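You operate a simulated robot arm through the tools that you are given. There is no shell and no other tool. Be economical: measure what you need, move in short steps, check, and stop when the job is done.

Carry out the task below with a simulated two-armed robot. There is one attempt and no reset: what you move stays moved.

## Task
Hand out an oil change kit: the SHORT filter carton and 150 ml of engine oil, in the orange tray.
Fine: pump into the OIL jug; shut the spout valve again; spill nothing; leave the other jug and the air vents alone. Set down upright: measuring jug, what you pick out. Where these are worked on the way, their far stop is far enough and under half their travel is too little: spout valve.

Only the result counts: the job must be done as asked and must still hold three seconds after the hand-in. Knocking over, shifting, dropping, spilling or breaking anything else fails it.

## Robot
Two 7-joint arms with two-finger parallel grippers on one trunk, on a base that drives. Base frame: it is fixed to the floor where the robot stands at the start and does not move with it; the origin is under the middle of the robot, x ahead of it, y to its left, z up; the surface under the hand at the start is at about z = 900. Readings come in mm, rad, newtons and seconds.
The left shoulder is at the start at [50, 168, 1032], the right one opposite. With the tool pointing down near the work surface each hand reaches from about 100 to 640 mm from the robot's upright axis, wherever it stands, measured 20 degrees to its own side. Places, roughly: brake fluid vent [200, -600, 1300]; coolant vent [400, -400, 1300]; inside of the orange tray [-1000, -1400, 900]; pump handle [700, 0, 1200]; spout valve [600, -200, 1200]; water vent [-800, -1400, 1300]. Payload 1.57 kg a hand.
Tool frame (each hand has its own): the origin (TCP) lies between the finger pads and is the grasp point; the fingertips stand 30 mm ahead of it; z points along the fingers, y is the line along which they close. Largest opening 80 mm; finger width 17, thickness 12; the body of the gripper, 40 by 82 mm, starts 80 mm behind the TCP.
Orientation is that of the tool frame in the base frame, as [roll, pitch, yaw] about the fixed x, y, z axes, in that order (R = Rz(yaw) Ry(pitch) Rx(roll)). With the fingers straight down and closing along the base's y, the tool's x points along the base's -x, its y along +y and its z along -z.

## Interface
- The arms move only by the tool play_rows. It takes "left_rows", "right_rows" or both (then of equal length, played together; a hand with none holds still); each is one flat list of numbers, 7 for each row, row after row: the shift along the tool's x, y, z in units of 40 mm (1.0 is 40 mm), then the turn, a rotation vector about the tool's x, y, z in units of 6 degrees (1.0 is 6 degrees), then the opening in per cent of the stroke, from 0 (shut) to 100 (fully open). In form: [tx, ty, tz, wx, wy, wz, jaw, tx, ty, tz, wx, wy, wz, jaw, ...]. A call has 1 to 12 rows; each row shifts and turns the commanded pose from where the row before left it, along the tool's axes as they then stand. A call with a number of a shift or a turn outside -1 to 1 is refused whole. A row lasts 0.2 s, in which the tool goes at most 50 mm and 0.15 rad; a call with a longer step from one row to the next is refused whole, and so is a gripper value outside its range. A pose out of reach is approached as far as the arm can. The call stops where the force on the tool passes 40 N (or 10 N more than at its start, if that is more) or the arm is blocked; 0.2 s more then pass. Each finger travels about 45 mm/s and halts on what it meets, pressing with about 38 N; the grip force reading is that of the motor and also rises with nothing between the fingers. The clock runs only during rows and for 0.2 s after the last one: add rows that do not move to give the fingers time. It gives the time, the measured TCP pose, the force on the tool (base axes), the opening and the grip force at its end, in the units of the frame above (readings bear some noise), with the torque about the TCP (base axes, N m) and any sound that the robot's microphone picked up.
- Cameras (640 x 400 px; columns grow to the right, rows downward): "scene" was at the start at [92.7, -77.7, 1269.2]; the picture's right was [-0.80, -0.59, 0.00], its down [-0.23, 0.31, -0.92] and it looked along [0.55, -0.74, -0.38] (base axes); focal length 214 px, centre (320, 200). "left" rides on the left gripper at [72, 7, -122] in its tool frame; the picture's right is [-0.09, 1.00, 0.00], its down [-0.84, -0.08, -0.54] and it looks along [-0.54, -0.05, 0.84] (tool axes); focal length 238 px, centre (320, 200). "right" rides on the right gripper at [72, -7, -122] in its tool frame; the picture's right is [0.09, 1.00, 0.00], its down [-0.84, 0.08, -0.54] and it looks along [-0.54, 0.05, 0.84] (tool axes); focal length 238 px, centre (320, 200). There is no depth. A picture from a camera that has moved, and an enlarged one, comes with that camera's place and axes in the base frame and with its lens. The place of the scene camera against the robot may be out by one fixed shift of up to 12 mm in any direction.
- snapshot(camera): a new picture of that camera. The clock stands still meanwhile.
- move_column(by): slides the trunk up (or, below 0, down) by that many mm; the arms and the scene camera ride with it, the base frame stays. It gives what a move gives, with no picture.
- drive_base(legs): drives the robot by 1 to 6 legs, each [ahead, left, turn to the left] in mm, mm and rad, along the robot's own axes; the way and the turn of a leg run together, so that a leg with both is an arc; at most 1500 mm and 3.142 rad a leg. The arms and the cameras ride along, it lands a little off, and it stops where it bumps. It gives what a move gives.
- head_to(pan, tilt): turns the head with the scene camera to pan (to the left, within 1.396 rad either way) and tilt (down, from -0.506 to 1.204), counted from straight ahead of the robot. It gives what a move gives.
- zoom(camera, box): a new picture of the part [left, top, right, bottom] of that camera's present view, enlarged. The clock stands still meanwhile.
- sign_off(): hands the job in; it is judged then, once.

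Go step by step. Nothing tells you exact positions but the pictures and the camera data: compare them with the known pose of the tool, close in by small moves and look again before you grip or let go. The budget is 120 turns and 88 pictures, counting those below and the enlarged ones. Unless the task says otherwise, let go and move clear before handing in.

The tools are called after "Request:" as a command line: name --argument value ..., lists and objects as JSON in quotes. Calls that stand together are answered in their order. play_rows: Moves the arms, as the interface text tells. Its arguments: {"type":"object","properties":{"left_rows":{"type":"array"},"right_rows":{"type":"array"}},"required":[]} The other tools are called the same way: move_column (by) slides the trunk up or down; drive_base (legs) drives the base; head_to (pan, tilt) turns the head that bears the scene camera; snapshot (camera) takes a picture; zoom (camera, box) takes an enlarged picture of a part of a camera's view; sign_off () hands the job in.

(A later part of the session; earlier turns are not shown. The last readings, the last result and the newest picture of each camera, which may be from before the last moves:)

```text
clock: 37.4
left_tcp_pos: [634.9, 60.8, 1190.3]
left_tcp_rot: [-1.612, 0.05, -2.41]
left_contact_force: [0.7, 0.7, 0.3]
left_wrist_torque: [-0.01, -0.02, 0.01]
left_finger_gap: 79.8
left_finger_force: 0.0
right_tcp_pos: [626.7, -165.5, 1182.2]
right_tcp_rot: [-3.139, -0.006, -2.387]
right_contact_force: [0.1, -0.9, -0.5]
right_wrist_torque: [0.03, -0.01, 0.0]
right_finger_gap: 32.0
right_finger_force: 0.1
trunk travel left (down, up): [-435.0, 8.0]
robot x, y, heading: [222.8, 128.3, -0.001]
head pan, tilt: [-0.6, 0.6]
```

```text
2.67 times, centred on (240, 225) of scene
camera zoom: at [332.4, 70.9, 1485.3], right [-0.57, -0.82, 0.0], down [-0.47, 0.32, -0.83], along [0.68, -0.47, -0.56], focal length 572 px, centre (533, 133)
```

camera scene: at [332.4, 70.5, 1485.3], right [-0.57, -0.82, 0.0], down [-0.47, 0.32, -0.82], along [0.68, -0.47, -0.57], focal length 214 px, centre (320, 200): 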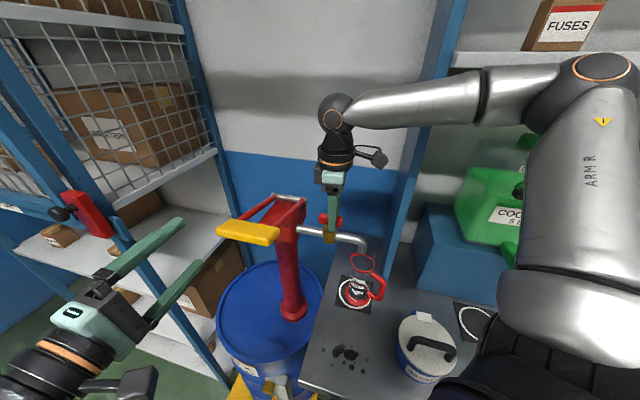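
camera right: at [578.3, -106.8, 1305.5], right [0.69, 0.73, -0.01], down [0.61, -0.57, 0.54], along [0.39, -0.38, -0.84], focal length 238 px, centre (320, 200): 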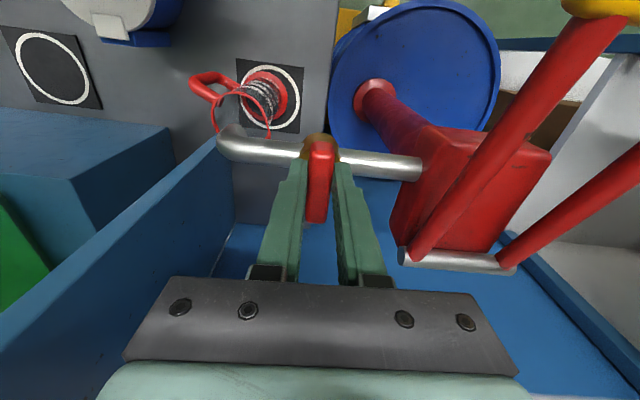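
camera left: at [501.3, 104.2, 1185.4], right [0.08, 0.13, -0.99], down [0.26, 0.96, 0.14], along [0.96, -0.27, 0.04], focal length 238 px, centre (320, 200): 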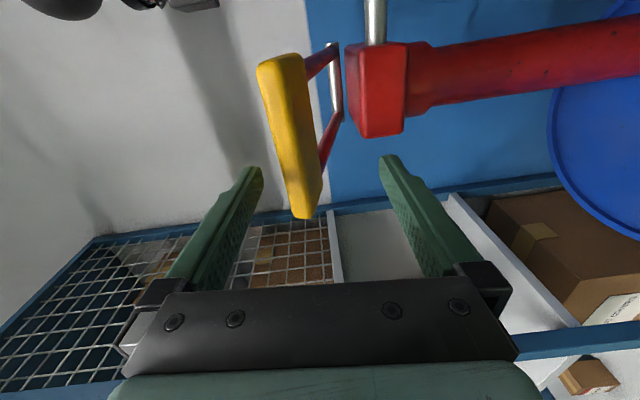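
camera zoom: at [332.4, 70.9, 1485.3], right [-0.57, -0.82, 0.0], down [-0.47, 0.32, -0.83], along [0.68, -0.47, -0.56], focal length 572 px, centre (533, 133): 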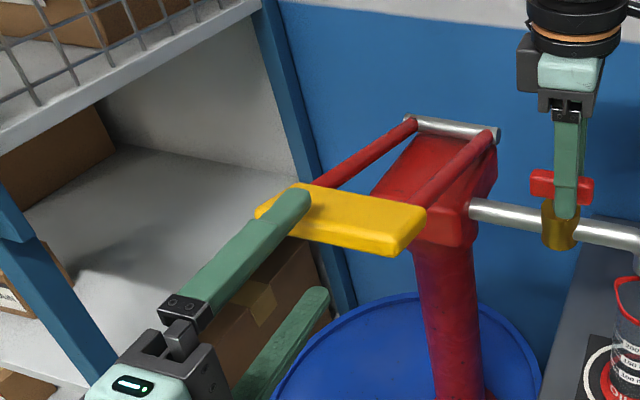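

The fingers now bracket the paddle. I'll centre a bit along it, come up about 16 mm and go in another 35 mm.

Request:
play_rows --left_rows '[0.6, -0.42, 0, 0, 0, 0, 100, 0, 0, 0.5, 0, 0, 0, 100, 0, 0, 0.45, 0, 0, 0, 100, 0, 0, 0, 0, 0, 0, 60, 0, 0, 0, 0, 0, 0, 60]'

Request:
snapshot --camera "left"

Request:
zoom --camera "scene" --box '[120, 150, 360, 300]'

```text
clock: 37.8
left_tcp_pos: [656.9, 93.8, 1164.3]
left_tcp_rot: [-1.756, 0.388, -2.391]
left_contact_force: [-0.1, -1.6, 3.8]
left_wrist_torque: [-0.14, -0.02, -0.1]
left_finger_gap: 79.8
left_finger_force: 0.1
left hand out of reach, approached as far as the arm can: row 1
right_tcp_pos: [627.5, -165.0, 1182.8]
right_tcp_rot: [-3.14, -0.007, -2.389]
right_contact_force: [-0.8, -0.7, 0.0]
right_wrist_torque: [-0.04, 0.02, 0.02]
right_finger_gap: 31.9
right_finger_force: 0.0
trunk travel left (down, up): [-435.0, 8.0]
robot x, y, heading: [223.9, 124.8, -0.001]
head pan, tilt: [-0.6, 0.6]
stopped in row 1 (left hand): the arm was blocked; the commanded pose is now the measured one
```

```text
58 pictures are left
camera left: at [521.0, 133.5, 1152.0], right [0.21, 0.44, -0.87], down [0.16, 0.86, 0.48], along [0.96, -0.24, 0.11], focal length 238 px, centre (320, 200)
```

left: 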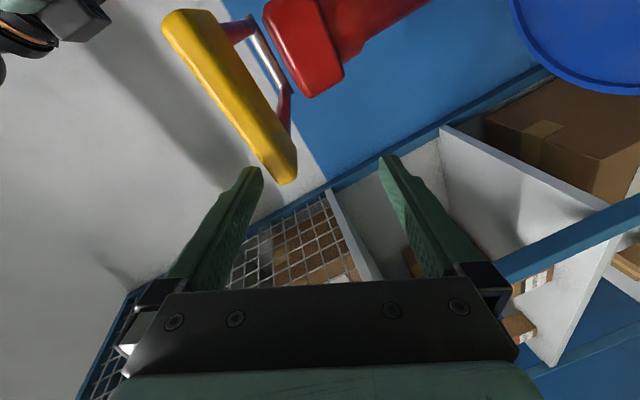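

```text
2.67 times, centred on (240, 225) of scene
camera zoom: at [331.9, 70.7, 1485.4], right [-0.57, -0.82, 0.0], down [-0.46, 0.32, -0.83], along [0.68, -0.47, -0.56], focal length 572 px, centre (533, 133)
```

zoom: 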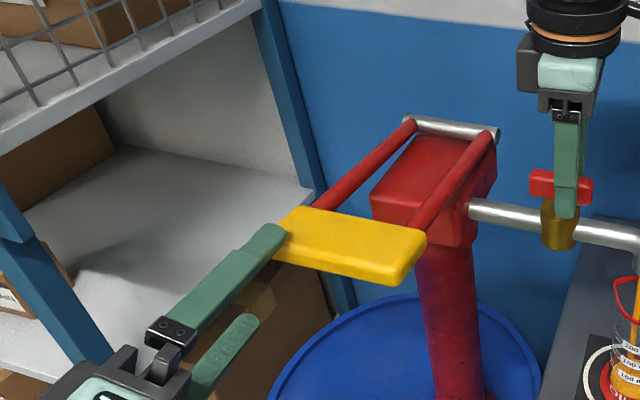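

The arm twisted near a joint limit, its upper finger nudged the paddle down, and oil is now flowing into the jug. I'll check the level.

Request:
zoom --camera "scene" --box '[310, 220, 410, 320]'

```text
4.00 times, centred on (360, 270) of scene
camera zoom: at [331.9, 70.7, 1485.4], right [-0.57, -0.82, 0.0], down [-0.46, 0.32, -0.83], along [0.68, -0.47, -0.56], focal length 858 px, centre (160, -80)
```

zoom: 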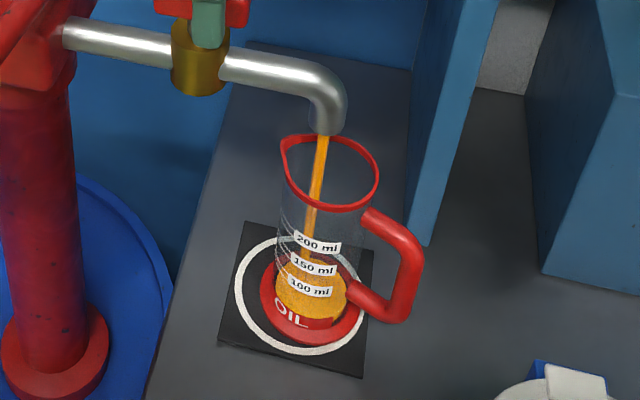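

Only a little oil is in so far, well under 100 ml. The left arm is too close to its limits here, while the right arm reaches the paddle easily, so I'll back the left hand off and see whether the lever and flow settle.

Request:
play_rows --left_rows '[0, 0, -0.8, 0, 0, 0, 100, 0, 0, -0.8, 0, 0, 0, 100, 0, 0, -0.8, 0, 0, 0, 100]'

Request:
zoom --camera "scene" --box '[120, 150, 440, 350]'

Request:
zoom --camera "scene" --box '[310, 220, 410, 320]'

```text
clock: 38.6
left_tcp_pos: [621.6, 145.3, 1167.9]
left_tcp_rot: [-1.757, 0.384, -2.396]
left_contact_force: [-0.5, -0.4, 0.4]
left_wrist_torque: [0.02, -0.02, 0.01]
left_finger_gap: 79.9
left_finger_force: 0.1
left hand out of reach, approached as far as the arm can: row 2, 3
right_tcp_pos: [627.4, -165.4, 1182.5]
right_tcp_rot: [-3.138, -0.005, -2.387]
right_contact_force: [0.4, 1.2, 0.0]
right_wrist_torque: [0.04, -0.02, -0.01]
right_finger_gap: 32.3
right_finger_force: 0.1
trunk travel left (down, up): [-435.0, 8.0]
robot x, y, heading: [219.5, 122.7, -0.001]
head pan, tilt: [-0.6, 0.6]
```

```text
2.00 times, centred on (280, 250) of scene
camera zoom: at [332.2, 71.4, 1485.3], right [-0.57, -0.82, 0.0], down [-0.47, 0.32, -0.83], along [0.68, -0.47, -0.56], focal length 429 px, centre (400, 100)
```

zoom: 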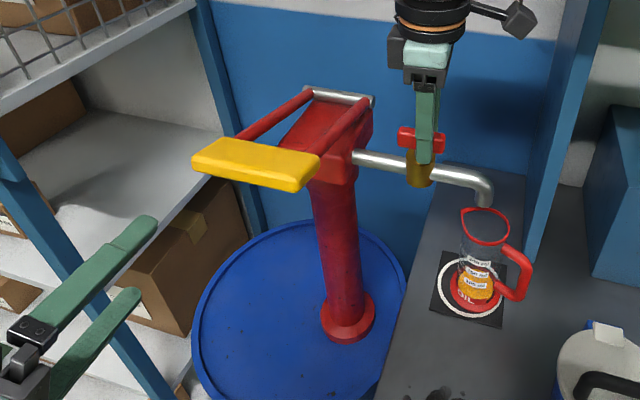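

```text
4.00 times, centred on (360, 270) of scene
camera zoom: at [332.2, 71.4, 1485.3], right [-0.57, -0.82, 0.0], down [-0.47, 0.32, -0.83], along [0.68, -0.47, -0.56], focal length 858 px, centre (160, -80)
```

zoom: 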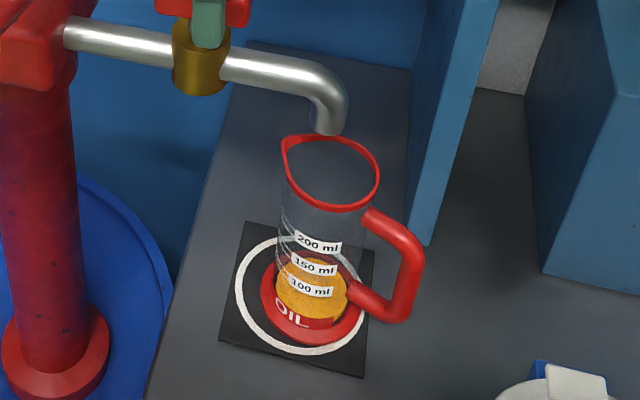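

The lever springs back and the flow stops when released, so pushing the paddle down is enough. I'll lift the right hand off the valve and bring its closed fingers above the paddle.

Request:
play_rows --left_rows '[0.6, -0.13, -0.65, 0, 0, 0, 100, 0.6, -0.13, -0.65, 0, 0, 0, 100, 0.6, -0.13, -0.65, 0, 0, 0, 100, 0, 0, 0, 0, 0, 0, 100, 0, 0, 0, 0, 0, 0, 100, 0, 0, 0, 0, 0, 0, 100, 0, 0, 0, 0, 0, 0, 100, 0, 0, 0, 0, 0, 0, 100]' --right_rows '[0, 0, -0.9, 0, 0, 0, 40, 0, 0, -0.9, 0, 0, 0, 40, 0, 0, -0.6, 0, 0, 0, 0, -0.7, 0.594, 0, 0, 0, 0, 0, -0.7, 0.594, 0, 0, 0, 0, 0, -0.7, 0.594, 0, 0, 0, 0, 0, -0.7, 0.594, 0, 0, 0, 0, 0, -0.7, 0.594, 0, 0, 0, 0, 0]'

Request:
zoom --camera "scene" --box '[120, 100, 440, 300]'

```text
clock: 39.4
left_tcp_pos: [656.1, 268.2, 1111.5]
left_tcp_rot: [-1.843, 0.463, -2.035]
left_contact_force: [0.3, 0.6, 0.8]
left_wrist_torque: [0.0, -0.01, 0.0]
left_finger_gap: 80.1
left_finger_force: 0.0
left hand out of reach, approached as far as the arm can: row 1, 2, 3
right_tcp_pos: [627.2, -163.8, 1277.2]
right_tcp_rot: [-3.136, -0.006, -2.389]
right_contact_force: [-1.0, 1.0, 0.2]
right_wrist_torque: [-0.02, 0.02, 0.01]
right_finger_gap: 0.2
right_finger_force: 2.6
trunk travel left (down, up): [-435.0, 8.0]
robot x, y, heading: [221.5, 125.5, -0.002]
head pan, tilt: [-0.6, 0.6]
stopped in row 4 (left hand): the arm was blocked; the commanded pose is now the measured one
```

```text
2.00 times, centred on (280, 200) of scene
camera zoom: at [331.8, 71.6, 1485.4], right [-0.57, -0.82, 0.0], down [-0.46, 0.32, -0.83], along [0.68, -0.47, -0.56], focal length 429 px, centre (400, 200)
```

zoom: 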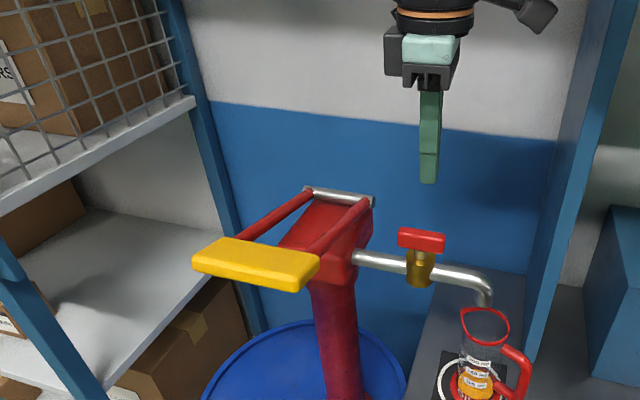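

The right hand is above and clear. I'll move it over the paddle.

Request:
play_rows --right_rows '[-0.7, 0.594, 0, 0, 0, 0, 0, -0.7, 0.594, 0, 0, 0, 0, 0, -0.7, 0.594, 0, 0, 0, 0, 0, -0.7, 0.594, 0, 0, 0, 0, 0, -0.7, 0.594, 0, 0, 0, 0, 0]'

Request:
snapshot --camera "right"

Request:
snapshot --camera "scene"

```text
clock: 40.6
left_tcp_pos: [655.9, 266.7, 1111.2]
left_tcp_rot: [-1.843, 0.465, -2.034]
left_contact_force: [0.4, -0.1, 0.7]
left_wrist_torque: [-0.02, -0.03, -0.01]
left_finger_gap: 80.0
left_finger_force: 0.1
right_tcp_pos: [640.8, -26.4, 1271.4]
right_tcp_rot: [-3.138, -0.003, -2.394]
right_contact_force: [-0.5, -0.1, 0.5]
right_wrist_torque: [-0.01, -0.02, 0.02]
right_finger_gap: 0.0
right_finger_force: 21.3
right hand out of reach, approached as far as the arm can: row 4, 5
trunk travel left (down, up): [-435.0, 8.0]
robot x, y, heading: [221.0, 124.2, -0.003]
head pan, tilt: [-0.6, 0.6]
```

```text
52 pictures are left
camera right: at [592.2, -79.6, 1395.2], right [-0.74, 0.67, 0.0], down [0.56, 0.63, 0.54], along [0.36, 0.4, -0.84], focal length 238 px, centre (320, 200)
```

right: 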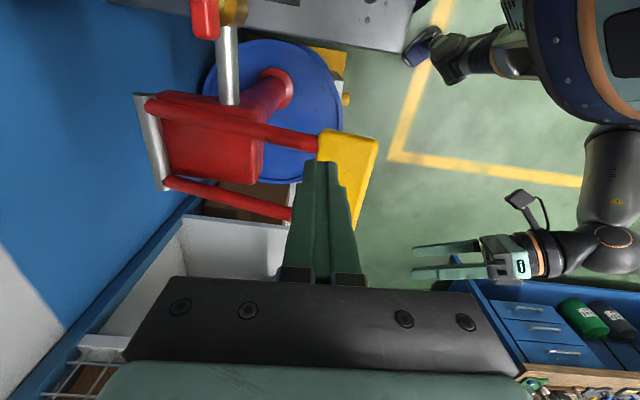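

```text
51 pictures are left
camera scene: at [331.9, 70.7, 1485.4], right [-0.57, -0.82, 0.0], down [-0.46, 0.32, -0.83], along [0.68, -0.47, -0.56], focal length 214 px, centre (320, 200)
```

scene: 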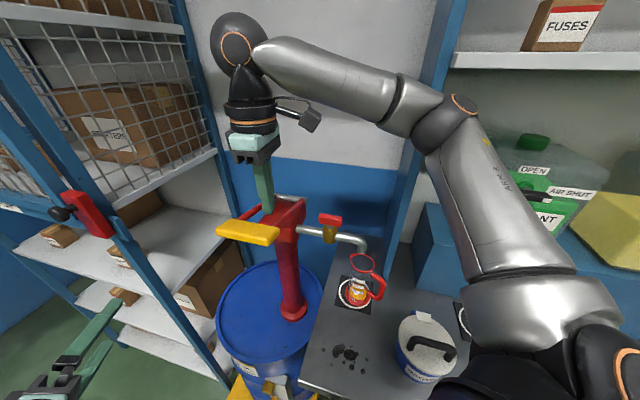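

The fingertips are over the paddle's rear edge. I'll shift 20 mm toward the front and push down for a first measured stroke.

Request:
play_rows --right_rows '[-0.15, 0.55, 0, 0, 0, 0, 0, 0, 0, 0.5, 0, 0, 0, 0, 0, 0, 0.5, 0, 0, 0, 0, 0, 0, 0.5, 0, 0, 0, 0, 0, 0, 0.5, 0, 0, 0, 0]'

Request:
zoom --camera "scene" --box '[200, 150, 440, 300]'

```text
clock: 41.8
left_tcp_pos: [655.9, 268.2, 1111.5]
left_tcp_rot: [-1.841, 0.465, -2.031]
left_contact_force: [0.1, -0.1, 0.7]
left_wrist_torque: [0.01, 0.02, -0.01]
left_finger_gap: 79.7
left_finger_force: 0.1
right_tcp_pos: [624.5, -14.5, 1189.7]
right_tcp_rot: [-3.14, -0.004, -2.387]
right_contact_force: [-3.9, 5.5, 5.8]
right_wrist_torque: [0.11, 0.04, 0.03]
right_finger_gap: 0.0
right_finger_force: 20.9
right hand out of reach, approached as far as the arm can: row 1
trunk travel left (down, up): [-435.0, 8.0]
robot x, y, heading: [222.2, 122.4, 0.003]
head pan, tilt: [-0.6, 0.6]
```

```text
2.67 times, centred on (320, 225) of scene
camera zoom: at [331.3, 71.8, 1485.5], right [-0.57, -0.82, 0.0], down [-0.46, 0.32, -0.83], along [0.68, -0.47, -0.56], focal length 572 px, centre (320, 133)
```

zoom: 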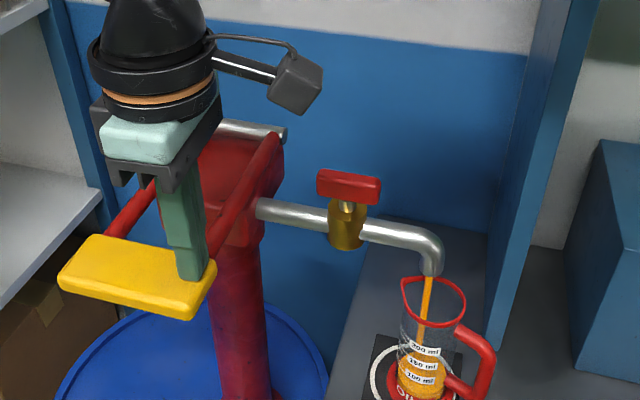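

The stroke works with only about 7 N, and oil is flowing. I'll continue down and check the level.

Request:
play_rows --right_rows '[0, 0, 0.5, 0, 0, 0, 0, 0, 0, 0.5, 0, 0, 0, 0]'

Request:
zoom --camera "scene" --box '[310, 220, 410, 320]'

```text
clock: 42.4
left_tcp_pos: [655.8, 267.0, 1111.7]
left_tcp_rot: [-1.841, 0.464, -2.033]
left_contact_force: [-0.8, 0.5, -0.5]
left_wrist_torque: [0.04, 0.03, 0.01]
left_finger_gap: 80.0
left_finger_force: 0.0
right_tcp_pos: [624.8, -16.3, 1150.4]
right_tcp_rot: [-3.13, 0.003, -2.392]
right_contact_force: [3.1, -4.1, 20.0]
right_wrist_torque: [-0.33, -0.17, -0.01]
right_finger_gap: 0.2
right_finger_force: 21.0
trunk travel left (down, up): [-435.0, 8.0]
robot x, y, heading: [220.6, 123.5, -0.004]
head pan, tilt: [-0.6, 0.6]
```

```text
4.00 times, centred on (360, 270) of scene
camera zoom: at [330.6, 70.4, 1485.8], right [-0.57, -0.82, 0.0], down [-0.46, 0.32, -0.83], along [0.68, -0.47, -0.56], focal length 858 px, centre (160, -80)
```

zoom: 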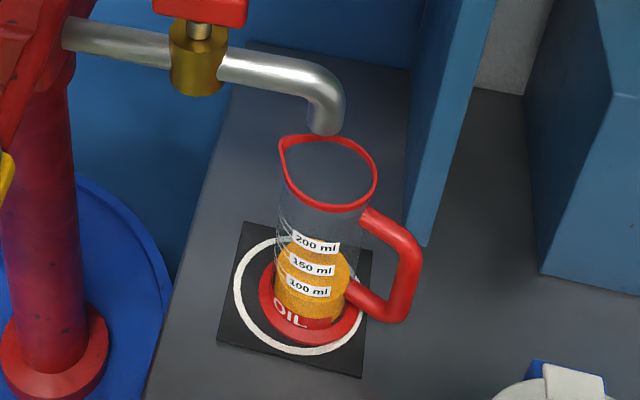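

The first full stroke bottomed out with the tool at z≈1150. I estimate about 65 ml in the jug. I'll release, let the lever return, and make a second full stroke.

Request:
play_rows --right_rows '[0, 0, -0.9, 0, 0, 0, 0, 0, 0, -0.9, 0, 0, 0, 0, 0, 0, -0.9, 0, 0, 0, 0, 0, 0, 0, 0, 0, 0, 0, 0, 0, 0, 0, 0, 0, 0, 0, 0, 0.6, 0, 0, 0, 0, 0, 0, 0.6, 0, 0, 0, 0, 0, 0, 0.6, 0, 0, 0, 0, 0, 0, 0.5, 0, 0, 0, 0, 0, 0, 0.4, 0, 0, 0, 0]'

Request:
zoom --camera "scene" --box '[310, 220, 410, 320]'

```text
clock: 44.6
left_tcp_pos: [656.2, 267.6, 1111.9]
left_tcp_rot: [-1.841, 0.465, -2.034]
left_contact_force: [0.0, -0.4, 0.6]
left_wrist_torque: [0.0, 0.02, -0.02]
left_finger_gap: 79.7
left_finger_force: 0.0
right_tcp_pos: [625.4, -16.6, 1149.8]
right_tcp_rot: [-3.133, 0.001, -2.388]
right_contact_force: [2.4, -1.8, 21.1]
right_wrist_torque: [-0.25, -0.17, 0.03]
right_finger_gap: 0.0
right_finger_force: 21.4
trunk travel left (down, up): [-435.0, 8.0]
robot x, y, heading: [221.9, 126.3, -0.002]
head pan, tilt: [-0.6, 0.6]
```

```text
4.00 times, centred on (360, 270) of scene
camera zoom: at [330.6, 70.8, 1485.9], right [-0.57, -0.82, 0.0], down [-0.46, 0.32, -0.83], along [0.68, -0.47, -0.56], focal length 858 px, centre (160, -80)
```

zoom: 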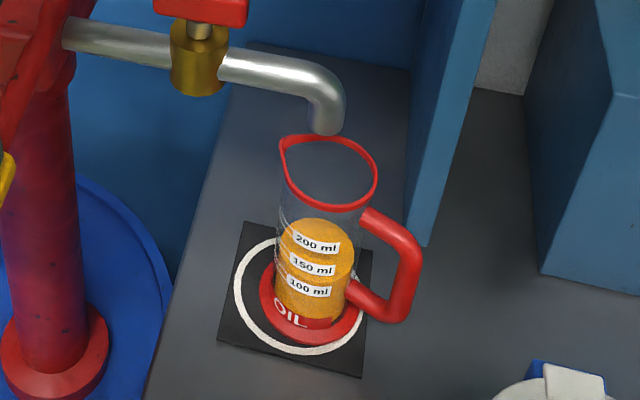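

The level rose by exactly one 50 ml step and is now roughly 105–115 ml. To read it properly I'll clear both arms and lower the trunk so the head camera sees the jug side-on.

Request:
play_rows --left_rows '[0, 0, 0, -0.772, 0.889, 0.551, 100, 0, 0, 0, -0.772, 0.889, 0.551, 100, 0, 0, 0, -0.772, 0.889, 0.551, 100, 0, 0, 0, -0.772, 0.889, 0.551, 100, 0, 0, 0, -0.772, 0.889, 0.551, 100, 0, 0, 0, -0.772, 0.889, 0.551, 100, 0, 0, 0, -0.772, 0.889, 0.551, 100, 0, 0, 0, -0.772, 0.889, 0.551, 100, 0, 0, 0, -0.772, 0.889, 0.551, 100, 0, 0, 0, -0.772, 0.889, 0.551, 100, 0, 0, 0, -0.772, 0.889, 0.551, 100]' --right_rows '[0, 0, -0.9, 0, 0, 0, 0, 0, 0, -0.9, 0, 0, 0, 0, 0, 0, -0.9, 0, 0, 0, 0, 0.55, 0.63, 0, 0, 0, 0, 0, 0.55, 0.63, 0, 0, 0, 0, 0, 0.55, 0.63, 0, 0, 0, 0, 0, 0.55, 0.63, 0, 0, 0, 0, 0, 0.55, 0.63, 0, 0, 0, 0, 0, 0.55, 0.63, 0, 0, 0, 0, 0, 0, 0, 0, 0, 0, 0, 0, 0, 0, 0, 0, 0, 0, 0]'

```text
clock: 47.0
left_tcp_pos: [656.2, 266.1, 1111.2]
left_tcp_rot: [-3.138, -0.001, -3.141]
left_contact_force: [1.2, -0.5, -0.1]
left_wrist_torque: [0.02, 0.02, -0.04]
left_finger_gap: 80.0
left_finger_force: 0.1
right_tcp_pos: [424.3, 5.5, 1254.1]
right_tcp_rot: [-3.138, -0.007, -2.389]
right_contact_force: [1.0, -0.4, -0.2]
right_wrist_torque: [-0.01, 0.01, -0.03]
right_finger_gap: 0.0
right_finger_force: 21.2
trunk travel left (down, up): [-435.0, 8.0]
robot x, y, heading: [222.4, 125.6, -0.0]
head pan, tilt: [-0.6, 0.6]
```

Both hands are tool-down again. I'll bring them back clear of the bench and drum, then lower the trunk.

Request:
play_rows --left_rows '[0.775, 0.14, -0.58, 0, 0, 0, 100, 0.775, 0.14, -0.58, 0, 0, 0, 100, 0.775, 0.14, -0.58, 0, 0, 0, 100, 0.775, 0.14, -0.58, 0, 0, 0, 100, 0.775, 0.14, -0.58, 0, 0, 0, 100, 0.775, 0.14, -0.58, 0, 0, 0, 100]' --right_rows '[0, 0.75, 0, 0, 0, 0, 0, 0, 0.75, 0, 0, 0, 0, 0, 0, 0, 0, 0, 0, 0, 0, 0, 0, 0, 0, 0, 0, 0, 0, 0, 0, 0, 0, 0, 0, 0, 0, 0, 0, 0, 0, 0]'

Request:
move_column --by -300

Request:
head_to --pan -0.8 --tilt 0.4

Request:
snapshot --camera "scene"

```text
clock: 48.4
left_tcp_pos: [469.2, 301.7, 1251.7]
left_tcp_rot: [-3.136, 0.001, -3.14]
left_contact_force: [0.5, -0.7, 0.1]
left_wrist_torque: [-0.02, 0.01, 0.01]
left_finger_gap: 80.2
left_finger_force: 0.0
right_tcp_pos: [404.3, 25.9, 1255.9]
right_tcp_rot: [-3.137, -0.003, -2.39]
right_contact_force: [-0.3, -0.6, 0.1]
right_wrist_torque: [0.02, -0.02, -0.02]
right_finger_gap: 0.1
right_finger_force: 21.3
right hand out of reach, approached as far as the arm can: row 2
trunk travel left (down, up): [-435.0, 8.0]
robot x, y, heading: [220.5, 124.2, -0.0]
head pan, tilt: [-0.6, 0.6]
```

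```text
clock: 51.4
left_tcp_pos: [470.9, 302.6, 950.6]
left_tcp_rot: [-3.136, 0.0, -3.139]
left_contact_force: [0.0, 0.3, 0.4]
left_wrist_torque: [0.01, 0.0, -0.01]
left_finger_gap: 79.8
left_finger_force: 0.0
right_tcp_pos: [404.5, 27.5, 955.3]
right_tcp_rot: [-3.138, -0.006, -2.39]
right_contact_force: [-0.3, 0.0, 0.6]
right_wrist_torque: [0.01, 0.01, 0.0]
right_finger_gap: 0.0
right_finger_force: 21.2
trunk travel left (down, up): [-135.0, 308.0]
robot x, y, heading: [223.9, 120.3, -0.005]
head pan, tilt: [-0.6, 0.6]
```

```text
clock: 52.2
left_tcp_pos: [469.8, 301.9, 951.1]
left_tcp_rot: [-3.136, 0.0, -3.139]
left_contact_force: [0.3, -0.4, -0.6]
left_wrist_torque: [-0.03, 0.02, 0.0]
left_finger_gap: 80.1
left_finger_force: 0.1
right_tcp_pos: [404.6, 26.8, 955.2]
right_tcp_rot: [-3.137, -0.005, -2.389]
right_contact_force: [-0.2, 0.3, 0.2]
right_wrist_torque: [0.0, -0.03, 0.0]
right_finger_gap: 0.1
right_finger_force: 22.0
trunk travel left (down, up): [-135.0, 308.0]
robot x, y, heading: [223.2, 124.2, 0.004]
head pan, tilt: [-0.799, 0.4]
```

```text
47 pictures are left
camera scene: at [323.9, 54.2, 1203.5], right [-0.72, -0.7, 0.0], down [-0.27, 0.28, -0.92], along [0.64, -0.66, -0.39], focal length 214 px, centre (320, 200)
```

scene: 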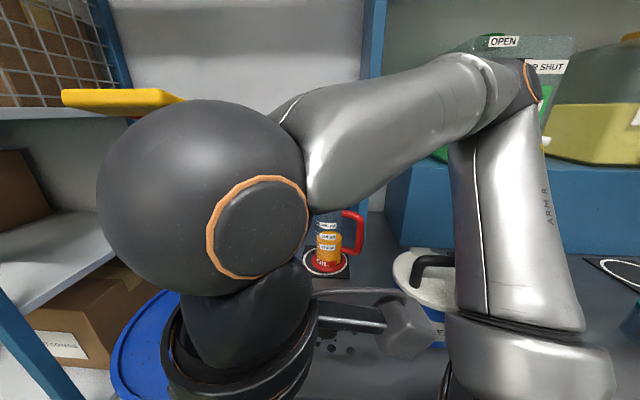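

Request:
zoom --camera "scene" --box '[290, 195, 386, 285]'

```text
4.44 times, centred on (338, 240) of scene
camera zoom: at [323.9, 54.2, 1203.5], right [-0.72, -0.7, 0.0], down [-0.27, 0.28, -0.92], along [0.64, -0.66, -0.39], focal length 953 px, centre (240, 22)
```

zoom: 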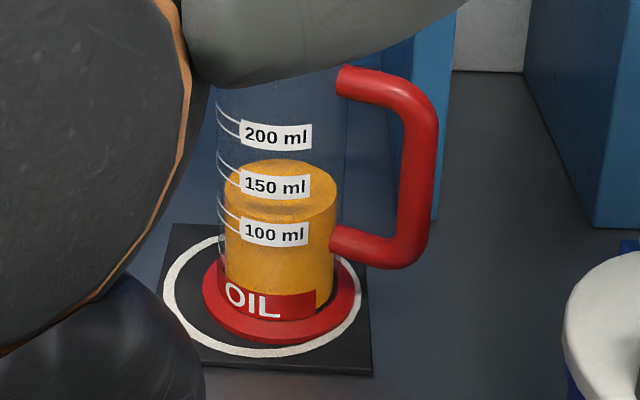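

The side view shows the surface about a quarter of the way from 100 to 150, so roughly 111 ml. I need about 39 ml more, or around 78% of a stroke. I'll raise the trunk and return to the paddle.

Request:
move_column --by 300

Request:
head_to --pan -0.6 --tilt 0.6

Request:
play_rows --right_rows '[-0.55, -0.758, -0.1, 0, 0, 0, 0, -0.55, -0.758, -0.1, 0, 0, 0, 0, -0.55, -0.758, -0.1, 0, 0, 0, 0, -0.55, -0.758, 0, 0, 0, 0, 0, -0.55, -0.758, 0, 0, 0, 0, 0, -0.55, -0.758, 0, 0, 0, 0, 0]'

```text
clock: 55.2
left_tcp_pos: [468.7, 301.5, 1250.5]
left_tcp_rot: [-3.137, 0.0, -3.139]
left_contact_force: [-0.1, 0.1, 0.5]
left_wrist_torque: [0.03, 0.03, -0.03]
left_finger_gap: 79.9
left_finger_force: 0.0
right_tcp_pos: [404.5, 26.6, 1254.7]
right_tcp_rot: [-3.139, -0.006, -2.389]
right_contact_force: [-0.4, 0.0, -0.5]
right_wrist_torque: [0.04, -0.03, 0.01]
right_finger_gap: 0.0
right_finger_force: 21.4
trunk travel left (down, up): [-435.0, 8.0]
robot x, y, heading: [221.2, 123.7, -0.006]
head pan, tilt: [-0.799, 0.4]
```

```text
clock: 55.9
left_tcp_pos: [470.0, 303.0, 1250.5]
left_tcp_rot: [-3.137, 0.0, -3.139]
left_contact_force: [0.2, -0.8, -0.2]
left_wrist_torque: [-0.02, -0.01, -0.01]
left_finger_gap: 80.4
left_finger_force: 0.0
right_tcp_pos: [403.9, 28.7, 1254.8]
right_tcp_rot: [-3.138, -0.005, -2.39]
right_contact_force: [-0.2, -0.6, -0.3]
right_wrist_torque: [-0.04, -0.02, -0.02]
right_finger_gap: 0.0
right_finger_force: 21.5
trunk travel left (down, up): [-435.0, 8.0]
robot x, y, heading: [223.6, 123.7, -0.007]
head pan, tilt: [-0.6, 0.6]
```

```text
clock: 57.3
left_tcp_pos: [471.2, 300.6, 1250.6]
left_tcp_rot: [-3.135, -0.002, -3.14]
left_contact_force: [0.2, -0.3, -0.3]
left_wrist_torque: [0.01, 0.05, 0.0]
left_finger_gap: 80.2
left_finger_force: 0.0
right_tcp_pos: [627.4, -17.4, 1265.6]
right_tcp_rot: [-3.138, -0.006, -2.391]
right_contact_force: [1.1, 0.1, -0.3]
right_wrist_torque: [0.04, 0.04, -0.02]
right_finger_gap: 0.0
right_finger_force: 21.4
trunk travel left (down, up): [-435.0, 8.0]
robot x, y, heading: [222.9, 128.2, -0.005]
head pan, tilt: [-0.6, 0.6]
```

The hand is above the paddle again. I'll push part way to z≈1190 and check the level.

Request:
play_rows --right_rows '[0, 0, 0.45, 0, 0, 0, 0, 0, 0, 0.5, 0, 0, 0, 0, 0, 0, 0.5, 0, 0, 0, 0, 0, 0, 0.4, 0, 0, 0, 0, 0, 0, 0, 0, 0, 0, 0]'

Request:
zoom --camera "scene" --box '[310, 220, 410, 320]'

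```text
clock: 58.5
left_tcp_pos: [470.0, 302.8, 1251.5]
left_tcp_rot: [-3.137, 0.002, -3.141]
left_contact_force: [0.2, -0.7, 0.2]
left_wrist_torque: [0.0, 0.02, -0.01]
left_finger_gap: 80.0
left_finger_force: 0.1
right_tcp_pos: [623.6, -16.0, 1194.2]
right_tcp_rot: [-3.139, -0.002, -2.393]
right_contact_force: [-2.2, 3.3, 5.4]
right_wrist_torque: [0.17, 0.04, 0.04]
right_finger_gap: 0.2
right_finger_force: 21.3
trunk travel left (down, up): [-435.0, 8.0]
robot x, y, heading: [225.6, 124.1, -0.004]
head pan, tilt: [-0.6, 0.6]
```

```text
4.00 times, centred on (360, 270) of scene
camera zoom: at [331.5, 71.3, 1485.4], right [-0.57, -0.82, 0.0], down [-0.46, 0.32, -0.83], along [0.68, -0.47, -0.56], focal length 858 px, centre (160, -80)
```

zoom: 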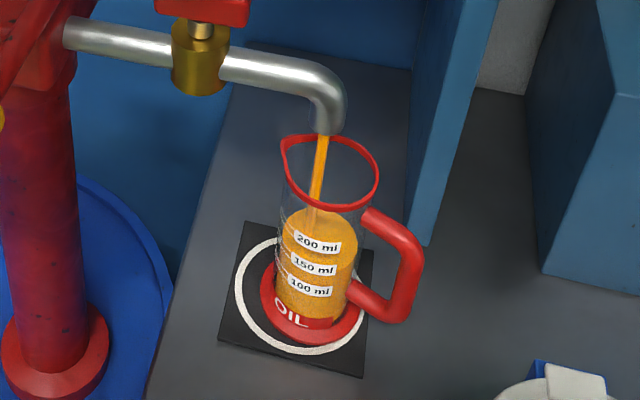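

Oil is still streaming and the surface's back edge is at about row 207; my target for 150 ml is about row 201. I'll hold still for a moment and look again.

Request:
play_rows --right_rows '[0, 0, 0, 0, 0, 0, 0, 0, 0, 0, 0, 0, 0, 0, 0, 0, 0, 0, 0, 0, 0]'

Request:
zoom --camera "scene" --box '[310, 220, 410, 320]'

```text
clock: 59.3
left_tcp_pos: [469.5, 302.2, 1251.0]
left_tcp_rot: [-3.137, 0.001, -3.14]
left_contact_force: [0.9, -0.9, -0.5]
left_wrist_torque: [0.01, -0.01, 0.01]
left_finger_gap: 80.2
left_finger_force: 0.0
right_tcp_pos: [625.4, -16.8, 1193.5]
right_tcp_rot: [-3.139, -0.004, -2.388]
right_contact_force: [-0.7, 2.4, 5.7]
right_wrist_torque: [0.09, 0.0, -0.01]
right_finger_gap: 0.1
right_finger_force: 20.7
trunk travel left (down, up): [-435.0, 8.0]
robot x, y, heading: [222.0, 125.7, -0.001]
head pan, tilt: [-0.6, 0.6]
```

```text
4.00 times, centred on (360, 270) of scene
camera zoom: at [331.7, 71.1, 1485.4], right [-0.57, -0.82, 0.0], down [-0.46, 0.32, -0.83], along [0.68, -0.47, -0.56], focal length 858 px, centre (160, -80)
```

zoom: 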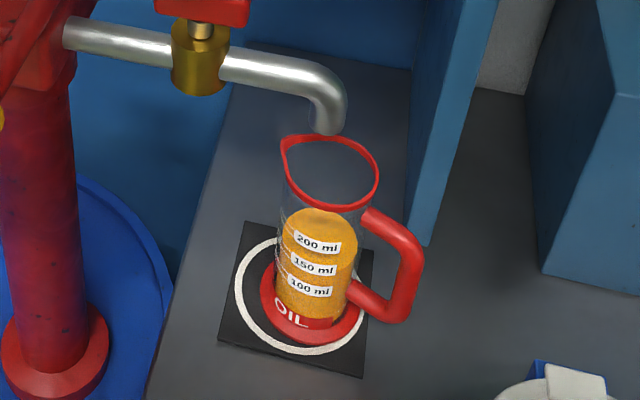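

The stream stopped at about 135 ml. I'll push about 24 mm further.

Request:
play_rows --right_rows '[0, 0, 0.3, 0, 0, 0, 0, 0, 0, 0.3, 0, 0, 0, 0, 0, 0, 0, 0, 0, 0, 0, 0, 0, 0, 0, 0, 0, 0, 0, 0, 0, 0, 0, 0, 0]'

Request:
zoom --camera "scene" --box '[335, 235, 385, 285]'

```text
clock: 60.5
left_tcp_pos: [469.8, 302.0, 1250.8]
left_tcp_rot: [-3.137, 0.0, -3.14]
left_contact_force: [0.0, 0.3, -0.1]
left_wrist_torque: [-0.01, 0.02, -0.03]
left_finger_gap: 79.8
left_finger_force: 0.0
right_tcp_pos: [624.2, -17.0, 1169.2]
right_tcp_rot: [-3.137, -0.002, -2.39]
right_contact_force: [0.1, -1.3, 6.7]
right_wrist_torque: [-0.1, -0.04, 0.0]
right_finger_gap: 0.2
right_finger_force: 21.8
trunk travel left (down, up): [-435.0, 8.0]
robot x, y, heading: [220.6, 121.6, -0.006]
head pan, tilt: [-0.6, 0.6]
```

```text
8.00 times, centred on (360, 260) of scene
camera zoom: at [331.7, 70.6, 1485.4], right [-0.57, -0.82, 0.0], down [-0.46, 0.32, -0.83], along [0.68, -0.47, -0.56], focal length 1716 px, centre (0, -280)
```

zoom: 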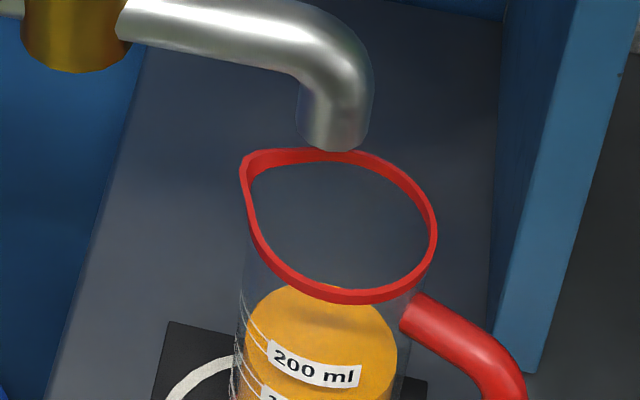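

The back edge is now at the 150 ml position. I'll let the lever up, go back above the valve and open the fingers for its bar.

Request:
play_rows --right_rows '[0, 0, -0.9, 0, 0, 0, 0, 0, 0, -0.9, 0, 0, 0, 0, 0, 0, -0.9, 0, 0, 0, 0, 0.494, -0.552, 0, 0, 0, 0, 40, 0.494, -0.552, 0, 0, 0, 0, 40, 0.494, -0.552, 0, 0, 0, 0, 40, 0.494, -0.552, 0, 0, 0, 0, 40, 0.494, -0.552, 0, 0, 0, 0, 40, 0, 0, 0.8, 0, 0, 0, 40]'

Request:
snapshot --camera "right"

```text
clock: 62.5
left_tcp_pos: [470.2, 301.3, 1251.1]
left_tcp_rot: [-3.136, -0.001, -3.14]
left_contact_force: [-0.3, 0.5, 1.1]
left_wrist_torque: [0.0, 0.02, -0.01]
left_finger_gap: 79.9
left_finger_force: 0.1
right_tcp_pos: [630.6, -166.9, 1246.0]
right_tcp_rot: [-3.139, -0.005, -2.387]
right_contact_force: [0.6, 0.2, -0.3]
right_wrist_torque: [0.0, -0.01, 0.0]
right_finger_gap: 32.2
right_finger_force: 0.1
right hand out of reach, approached as far as the arm can: row 3
trunk travel left (down, up): [-435.0, 8.0]
robot x, y, heading: [222.8, 122.7, -0.003]
head pan, tilt: [-0.6, 0.6]
```

```text
42 pictures are left
camera right: at [583.0, -221.2, 1369.5], right [-0.75, 0.66, 0.0], down [0.56, 0.63, 0.54], along [0.36, 0.4, -0.84], focal length 238 px, centre (320, 200)
```

right: 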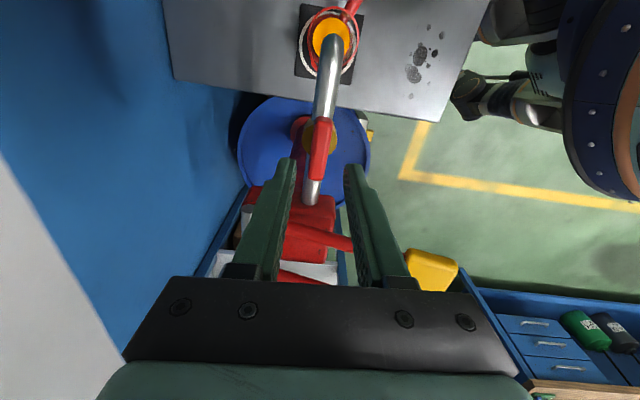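

The bar is centred between the fingers. I'll descend, grip, and start turning it shut.

Request:
play_rows --right_rows '[0, 0, 0.8, 0, 0, 0, 40, 0, 0, 0.78, 0, 0, 0, 40, 0, 0, 0, 0, 0, 0, 0, 0, 0, 0, 0, 0, 0, 0, 0, 0, 0, 0, 0, 1, 0, 0, 0, 0, 0, 0, 1, 0, 0, 0, 0, 0, 0, 1, 0, 0, 0, 0, 0, 0, 1, 0]'

```text
clock: 64.3
left_tcp_pos: [470.0, 304.2, 1250.8]
left_tcp_rot: [-3.135, 0.0, -3.141]
left_contact_force: [0.2, -0.8, 0.5]
left_wrist_torque: [-0.04, 0.01, 0.0]
left_finger_gap: 79.9
left_finger_force: 0.1
right_tcp_pos: [627.6, -166.7, 1182.9]
right_tcp_rot: [-3.141, -0.005, -2.806]
right_contact_force: [-10.4, 17.3, -15.3]
right_wrist_torque: [0.73, -0.51, 0.14]
right_finger_gap: 15.8
right_finger_force: 30.9
trunk travel left (down, up): [-435.0, 8.0]
robot x, y, heading: [218.7, 125.8, -0.007]
head pan, tilt: [-0.6, 0.6]
```

Request:
play_rows --right_rows '[0, 0.11, 0, 0, 0, 0, 0, 0, 0.03, 0, 0, 0, 1, 0, 0, 0.03, 0, 0, 0, 1, 0, 0, 0.03, 0, 0, 0, 1, 0, 0, 0.03, 0, 0, 0, 1, 0]'

```text
clock: 65.5
left_tcp_pos: [470.5, 300.3, 1251.4]
left_tcp_rot: [-3.137, -0.001, -3.139]
left_contact_force: [0.6, -0.2, 0.3]
left_wrist_torque: [0.01, -0.05, -0.02]
left_finger_gap: 79.9
left_finger_force: 0.1
right_tcp_pos: [627.3, -163.3, 1182.0]
right_tcp_rot: [-3.135, -0.001, 3.051]
right_contact_force: [-3.4, -7.1, -5.0]
right_wrist_torque: [0.37, 0.84, -0.08]
right_finger_gap: 16.2
right_finger_force: 31.3
trunk travel left (down, up): [-435.0, 8.0]
robot x, y, heading: [219.5, 124.5, -0.005]
head pan, tilt: [-0.6, 0.6]
```

Request:
play_rows --right_rows '[0, 0, 0, 0, 0, 1, 0, 0, 0, 0, 0, 0, 1, 0, 0, 0.03, 0, 0, 0, 1, 0, 0, 0.03, 0, 0, 0, 1, 0]'

```text
clock: 66.5
left_tcp_pos: [470.9, 300.4, 1251.0]
left_tcp_rot: [-3.138, 0.0, -3.14]
left_contact_force: [-0.3, 0.1, -0.1]
left_wrist_torque: [0.01, -0.03, 0.0]
left_finger_gap: 80.0
left_finger_force: 0.0
right_tcp_pos: [627.8, -158.8, 1182.8]
right_tcp_rot: [-3.139, 0.003, 2.634]
right_contact_force: [-0.6, -5.7, -5.8]
right_wrist_torque: [0.46, 0.53, -0.04]
right_finger_gap: 16.0
right_finger_force: 31.8
trunk travel left (down, up): [-435.0, 8.0]
robot x, y, heading: [222.4, 124.0, -0.005]
head pan, tilt: [-0.6, 0.6]
```

Request:
play_rows --right_rows '[0, 0, 0, 0, 0, 1, 0, 0, 0, 0, 0, 0, 1, 0, 0, 0, 0, 0, 0, 1, 0, 0, 0, 0, 0, 0, 0.7, 0]'

Request:
zoom --camera "scene" --box '[250, 190, 410, 290]'

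```text
clock: 67.5
left_tcp_pos: [471.8, 301.9, 1250.4]
left_tcp_rot: [-3.137, -0.004, -3.14]
left_contact_force: [0.0, 0.4, -0.4]
left_wrist_torque: [0.0, 0.01, -0.01]
left_finger_gap: 80.0
left_finger_force: 0.1
right_tcp_pos: [630.0, -155.9, 1183.8]
right_tcp_rot: [-3.141, 0.003, 2.251]
right_contact_force: [8.2, 6.6, -10.4]
right_wrist_torque: [0.71, -0.16, 0.61]
right_finger_gap: 16.0
right_finger_force: 31.0
trunk travel left (down, up): [-435.0, 8.0]
robot x, y, heading: [223.8, 121.5, -0.003]
head pan, tilt: [-0.6, 0.6]
```

```text
4.00 times, centred on (330, 240) of scene
camera zoom: at [334.6, 71.2, 1485.0], right [-0.57, -0.82, 0.0], down [-0.47, 0.32, -0.82], along [0.68, -0.47, -0.57], focal length 858 px, centre (280, 40)
```

zoom: 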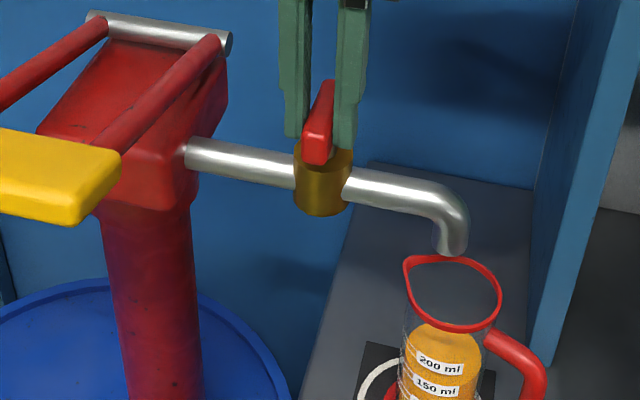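

The valve is against its shut stop with the bar across the pipe. I'll release it, rise, and turn the wrist back so the fingers close front-to-back for the jug handle.

Request:
play_rows --right_rows '[0, 0, 0, 0, 0, -0.4, 40, 0, 0, 0, 0, 0, 0, 40, 0, 0, -0.8, 0, 0, 0, 40, 0, 0, -0.8, 0, 0, 0, 40, 0.8, 0, 0, 0, 0, 0, 50, 0.8, 0, 0, 0, 0, 0, 50, 0, 0, 0, 0, 0, 0, 50]'

Request:
play_rows --right_rows '[0, 0, 0, 0, 0, -1, 50, 0, 0, 0, 0, 0, -1, 50, 0, 0, 0, 0, 0, -1, 50, 0, 0, 0, 0, 0, -1, 50, 0, 0, 0, 0, 0, -1, 50, 0, 0, 0, 0, 0, -1, 50, 0, 0, 0, 0, 0, -1, 50, 0, 0, 0, 0, 0, -1, 50, 0, 0, 0, 0, 0, -1, 50, 0, 0, 0, 0, 0, -1, 50, 0, 0, 0, 0, 0, -1, 50, 0, 0, 0, 0, 0, -1, 50]'

Request:
zoom --camera "scene" --box '[250, 190, 410, 290]'

```text
clock: 69.1
left_tcp_pos: [470.5, 301.9, 1251.1]
left_tcp_rot: [-3.136, 0.001, -3.139]
left_contact_force: [-0.7, 0.4, 0.1]
left_wrist_torque: [0.02, 0.01, 0.01]
left_finger_gap: 80.4
left_finger_force: 0.1
right_tcp_pos: [585.9, -110.2, 1246.9]
right_tcp_rot: [-3.136, 0.002, 2.29]
right_contact_force: [0.1, -0.1, 0.4]
right_wrist_torque: [0.0, 0.01, 0.03]
right_finger_gap: 40.1
right_finger_force: 0.0
trunk travel left (down, up): [-435.0, 8.0]
robot x, y, heading: [220.5, 126.9, -0.004]
head pan, tilt: [-0.6, 0.6]
```

```text
clock: 71.7
left_tcp_pos: [470.3, 300.9, 1251.9]
left_tcp_rot: [-3.137, -0.002, -3.14]
left_contact_force: [0.5, 0.1, -0.7]
left_wrist_torque: [0.01, -0.04, -0.04]
left_finger_gap: 80.1
left_finger_force: 0.2
right_tcp_pos: [586.2, -108.6, 1247.4]
right_tcp_rot: [-3.136, -0.004, -2.731]
right_contact_force: [0.8, -0.3, 0.0]
right_wrist_torque: [-0.01, 0.0, 0.04]
right_finger_gap: 39.7
right_finger_force: 0.0
trunk travel left (down, up): [-435.0, 8.0]
robot x, y, heading: [222.0, 123.0, -0.004]
head pan, tilt: [-0.6, 0.6]
```

```text
4.00 times, centred on (330, 240) of scene
camera zoom: at [332.3, 70.6, 1485.3], right [-0.57, -0.82, 0.0], down [-0.47, 0.32, -0.83], along [0.68, -0.47, -0.56], focal length 858 px, centre (280, 40)
```

zoom: 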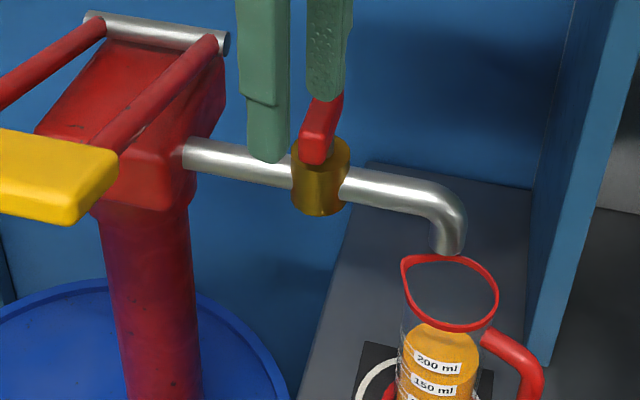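

Good. I'll finish the turn and move above the jug handle.

Request:
play_rows --right_rows '[0, 0, 0, 0, 0, -1, 50, 0, 0, 0, 0, 0, -1, 50, 0, 0, 0, 0, 0, -1, 50, 0, 0, 0, 0, 0, -0.25, 50, 0.72, -0.346, 0, 0, 0, 0, 50, 0.72, -0.346, 0, 0, 0, 0, 50, 0.72, -0.346, 0, 0, 0, 0, 50, 0.72, -0.346, 0, 0, 0, 0, 50, 0.72, -0.346, 0, 0, 0, 0, 50]'

Request:
snapshot --camera "right"

Request:
snapshot --camera "scene"

```text
clock: 73.7
left_tcp_pos: [469.4, 300.2, 1251.1]
left_tcp_rot: [-3.137, 0.0, -3.14]
left_contact_force: [0.6, 0.0, -0.7]
left_wrist_torque: [0.03, -0.01, 0.0]
left_finger_gap: 80.0
left_finger_force: 0.1
right_tcp_pos: [525.3, -258.7, 1247.7]
right_tcp_rot: [-3.14, -0.004, -2.392]
right_contact_force: [0.0, -0.1, -0.5]
right_wrist_torque: [0.0, -0.06, -0.01]
right_finger_gap: 39.9
right_finger_force: 0.1
trunk travel left (down, up): [-435.0, 8.0]
robot x, y, heading: [224.1, 121.1, -0.003]
head pan, tilt: [-0.6, 0.6]
```

```text
39 pictures are left
camera right: at [477.8, -312.0, 1370.7], right [-0.74, 0.67, 0.0], down [0.56, 0.63, 0.54], along [0.36, 0.4, -0.84], focal length 238 px, centre (320, 200)
```

right: 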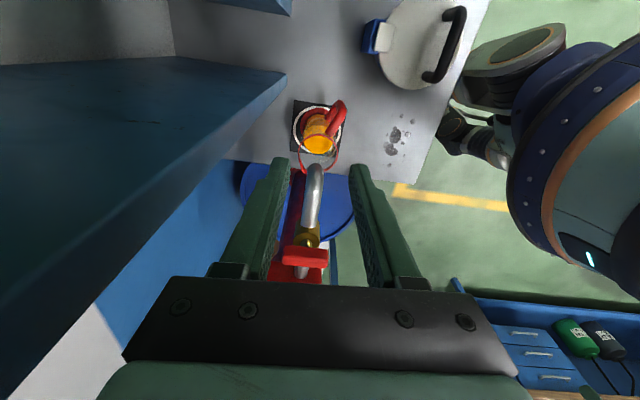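

```text
38 pictures are left
camera scene: at [331.9, 69.8, 1485.3], right [-0.57, -0.82, 0.0], down [-0.46, 0.32, -0.82], along [0.68, -0.47, -0.57], focal length 214 px, centre (320, 200)
```

scene: 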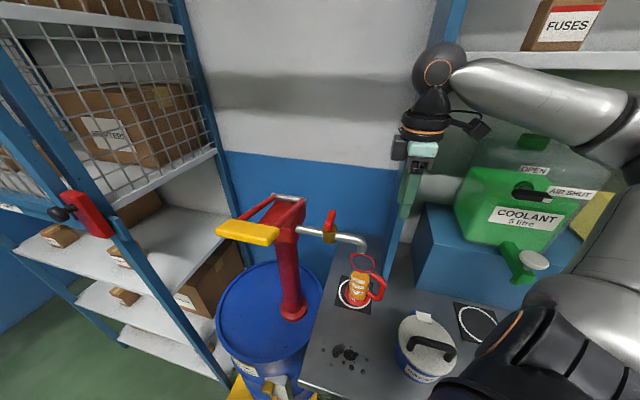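

Request:
zoom --camera "right" --box '[270, 70, 390, 190]'

```text
3.33 times, centred on (330, 130) of right
camera zoom: at [477.8, -312.0, 1370.7], right [-0.74, 0.67, 0.0], down [0.56, 0.63, 0.54], along [0.36, 0.4, -0.84], focal length 794 px, centre (287, 433)
```

zoom: 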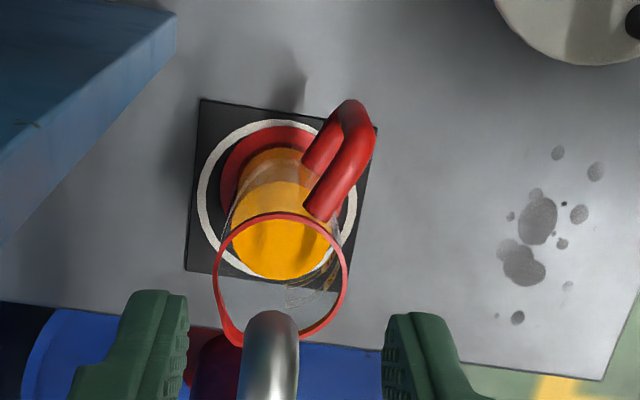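

From the wrist view the jug axis is at about (569, -218). The vertical bar of its handle is at about (511, -236), pointing along azimuth 197°. I'll align the fingers across it and come down to just above.

Request:
play_rows --right_rows '[0, 0, 0, 0, 0, 0.87, 50, 0, 0, 0, 0, 0, 0.87, 50, 0, 0, 0, 0, 0, 0.87, 50, 0, 0, 0, 0, 0, 0.87, 50, 0, 0, 0, 0, 0, 0.87, 50, 0.17, 0.65, 0, 0, 0, 0, 50, 0, 0, 0.9, 0, 0, 0, 50, 0, 0, 0.9, 0, 0, 0, 50, 0, 0, 0.9, 0, 0, 0, 50, 0, 0, 0.8, 0, 0, 0, 50]'

Request:
snapshot --camera "right"

Request:
zoom --camera "scene" --box '[290, 170, 450, 320]'

```text
clock: 75.9
left_tcp_pos: [469.5, 301.9, 1250.4]
left_tcp_rot: [-3.136, -0.001, -3.139]
left_contact_force: [0.2, 0.0, -0.4]
left_wrist_torque: [0.01, 0.0, -0.01]
left_finger_gap: 80.2
left_finger_force: 0.1
right_tcp_pos: [512.8, -235.9, 1107.1]
right_tcp_rot: [-3.136, -0.001, -2.849]
right_contact_force: [-0.6, 0.6, -0.9]
right_wrist_torque: [-0.02, -0.01, 0.0]
right_finger_gap: 39.9
right_finger_force: 0.1
trunk travel left (down, up): [-435.0, 8.0]
robot x, y, heading: [224.0, 124.1, -0.005]
head pan, tilt: [-0.6, 0.6]
```

```text
36 pictures are left
camera right: at [445.8, -261.8, 1230.7], right [-0.37, 0.93, 0.0], down [0.78, 0.32, 0.54], along [0.5, 0.2, -0.84], focal length 238 px, centre (320, 200)
```

right: 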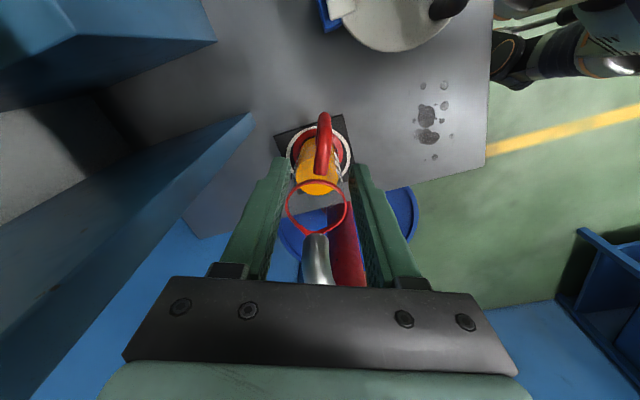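

```text
2.67 times, centred on (370, 245) of scene
camera zoom: at [332.3, 70.4, 1485.3], right [-0.57, -0.82, 0.0], down [-0.47, 0.32, -0.82], along [0.68, -0.47, -0.57], focal length 572 px, centre (187, 80)
```

zoom: 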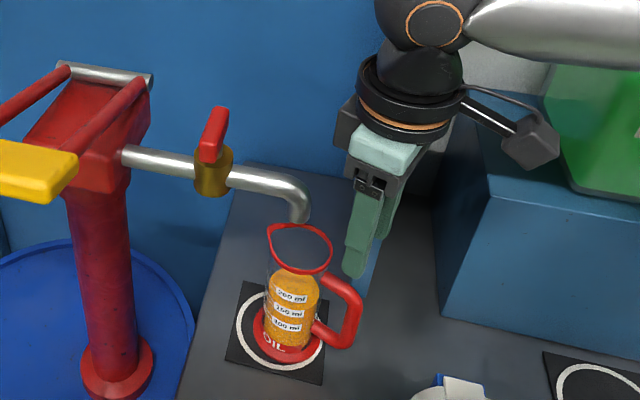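

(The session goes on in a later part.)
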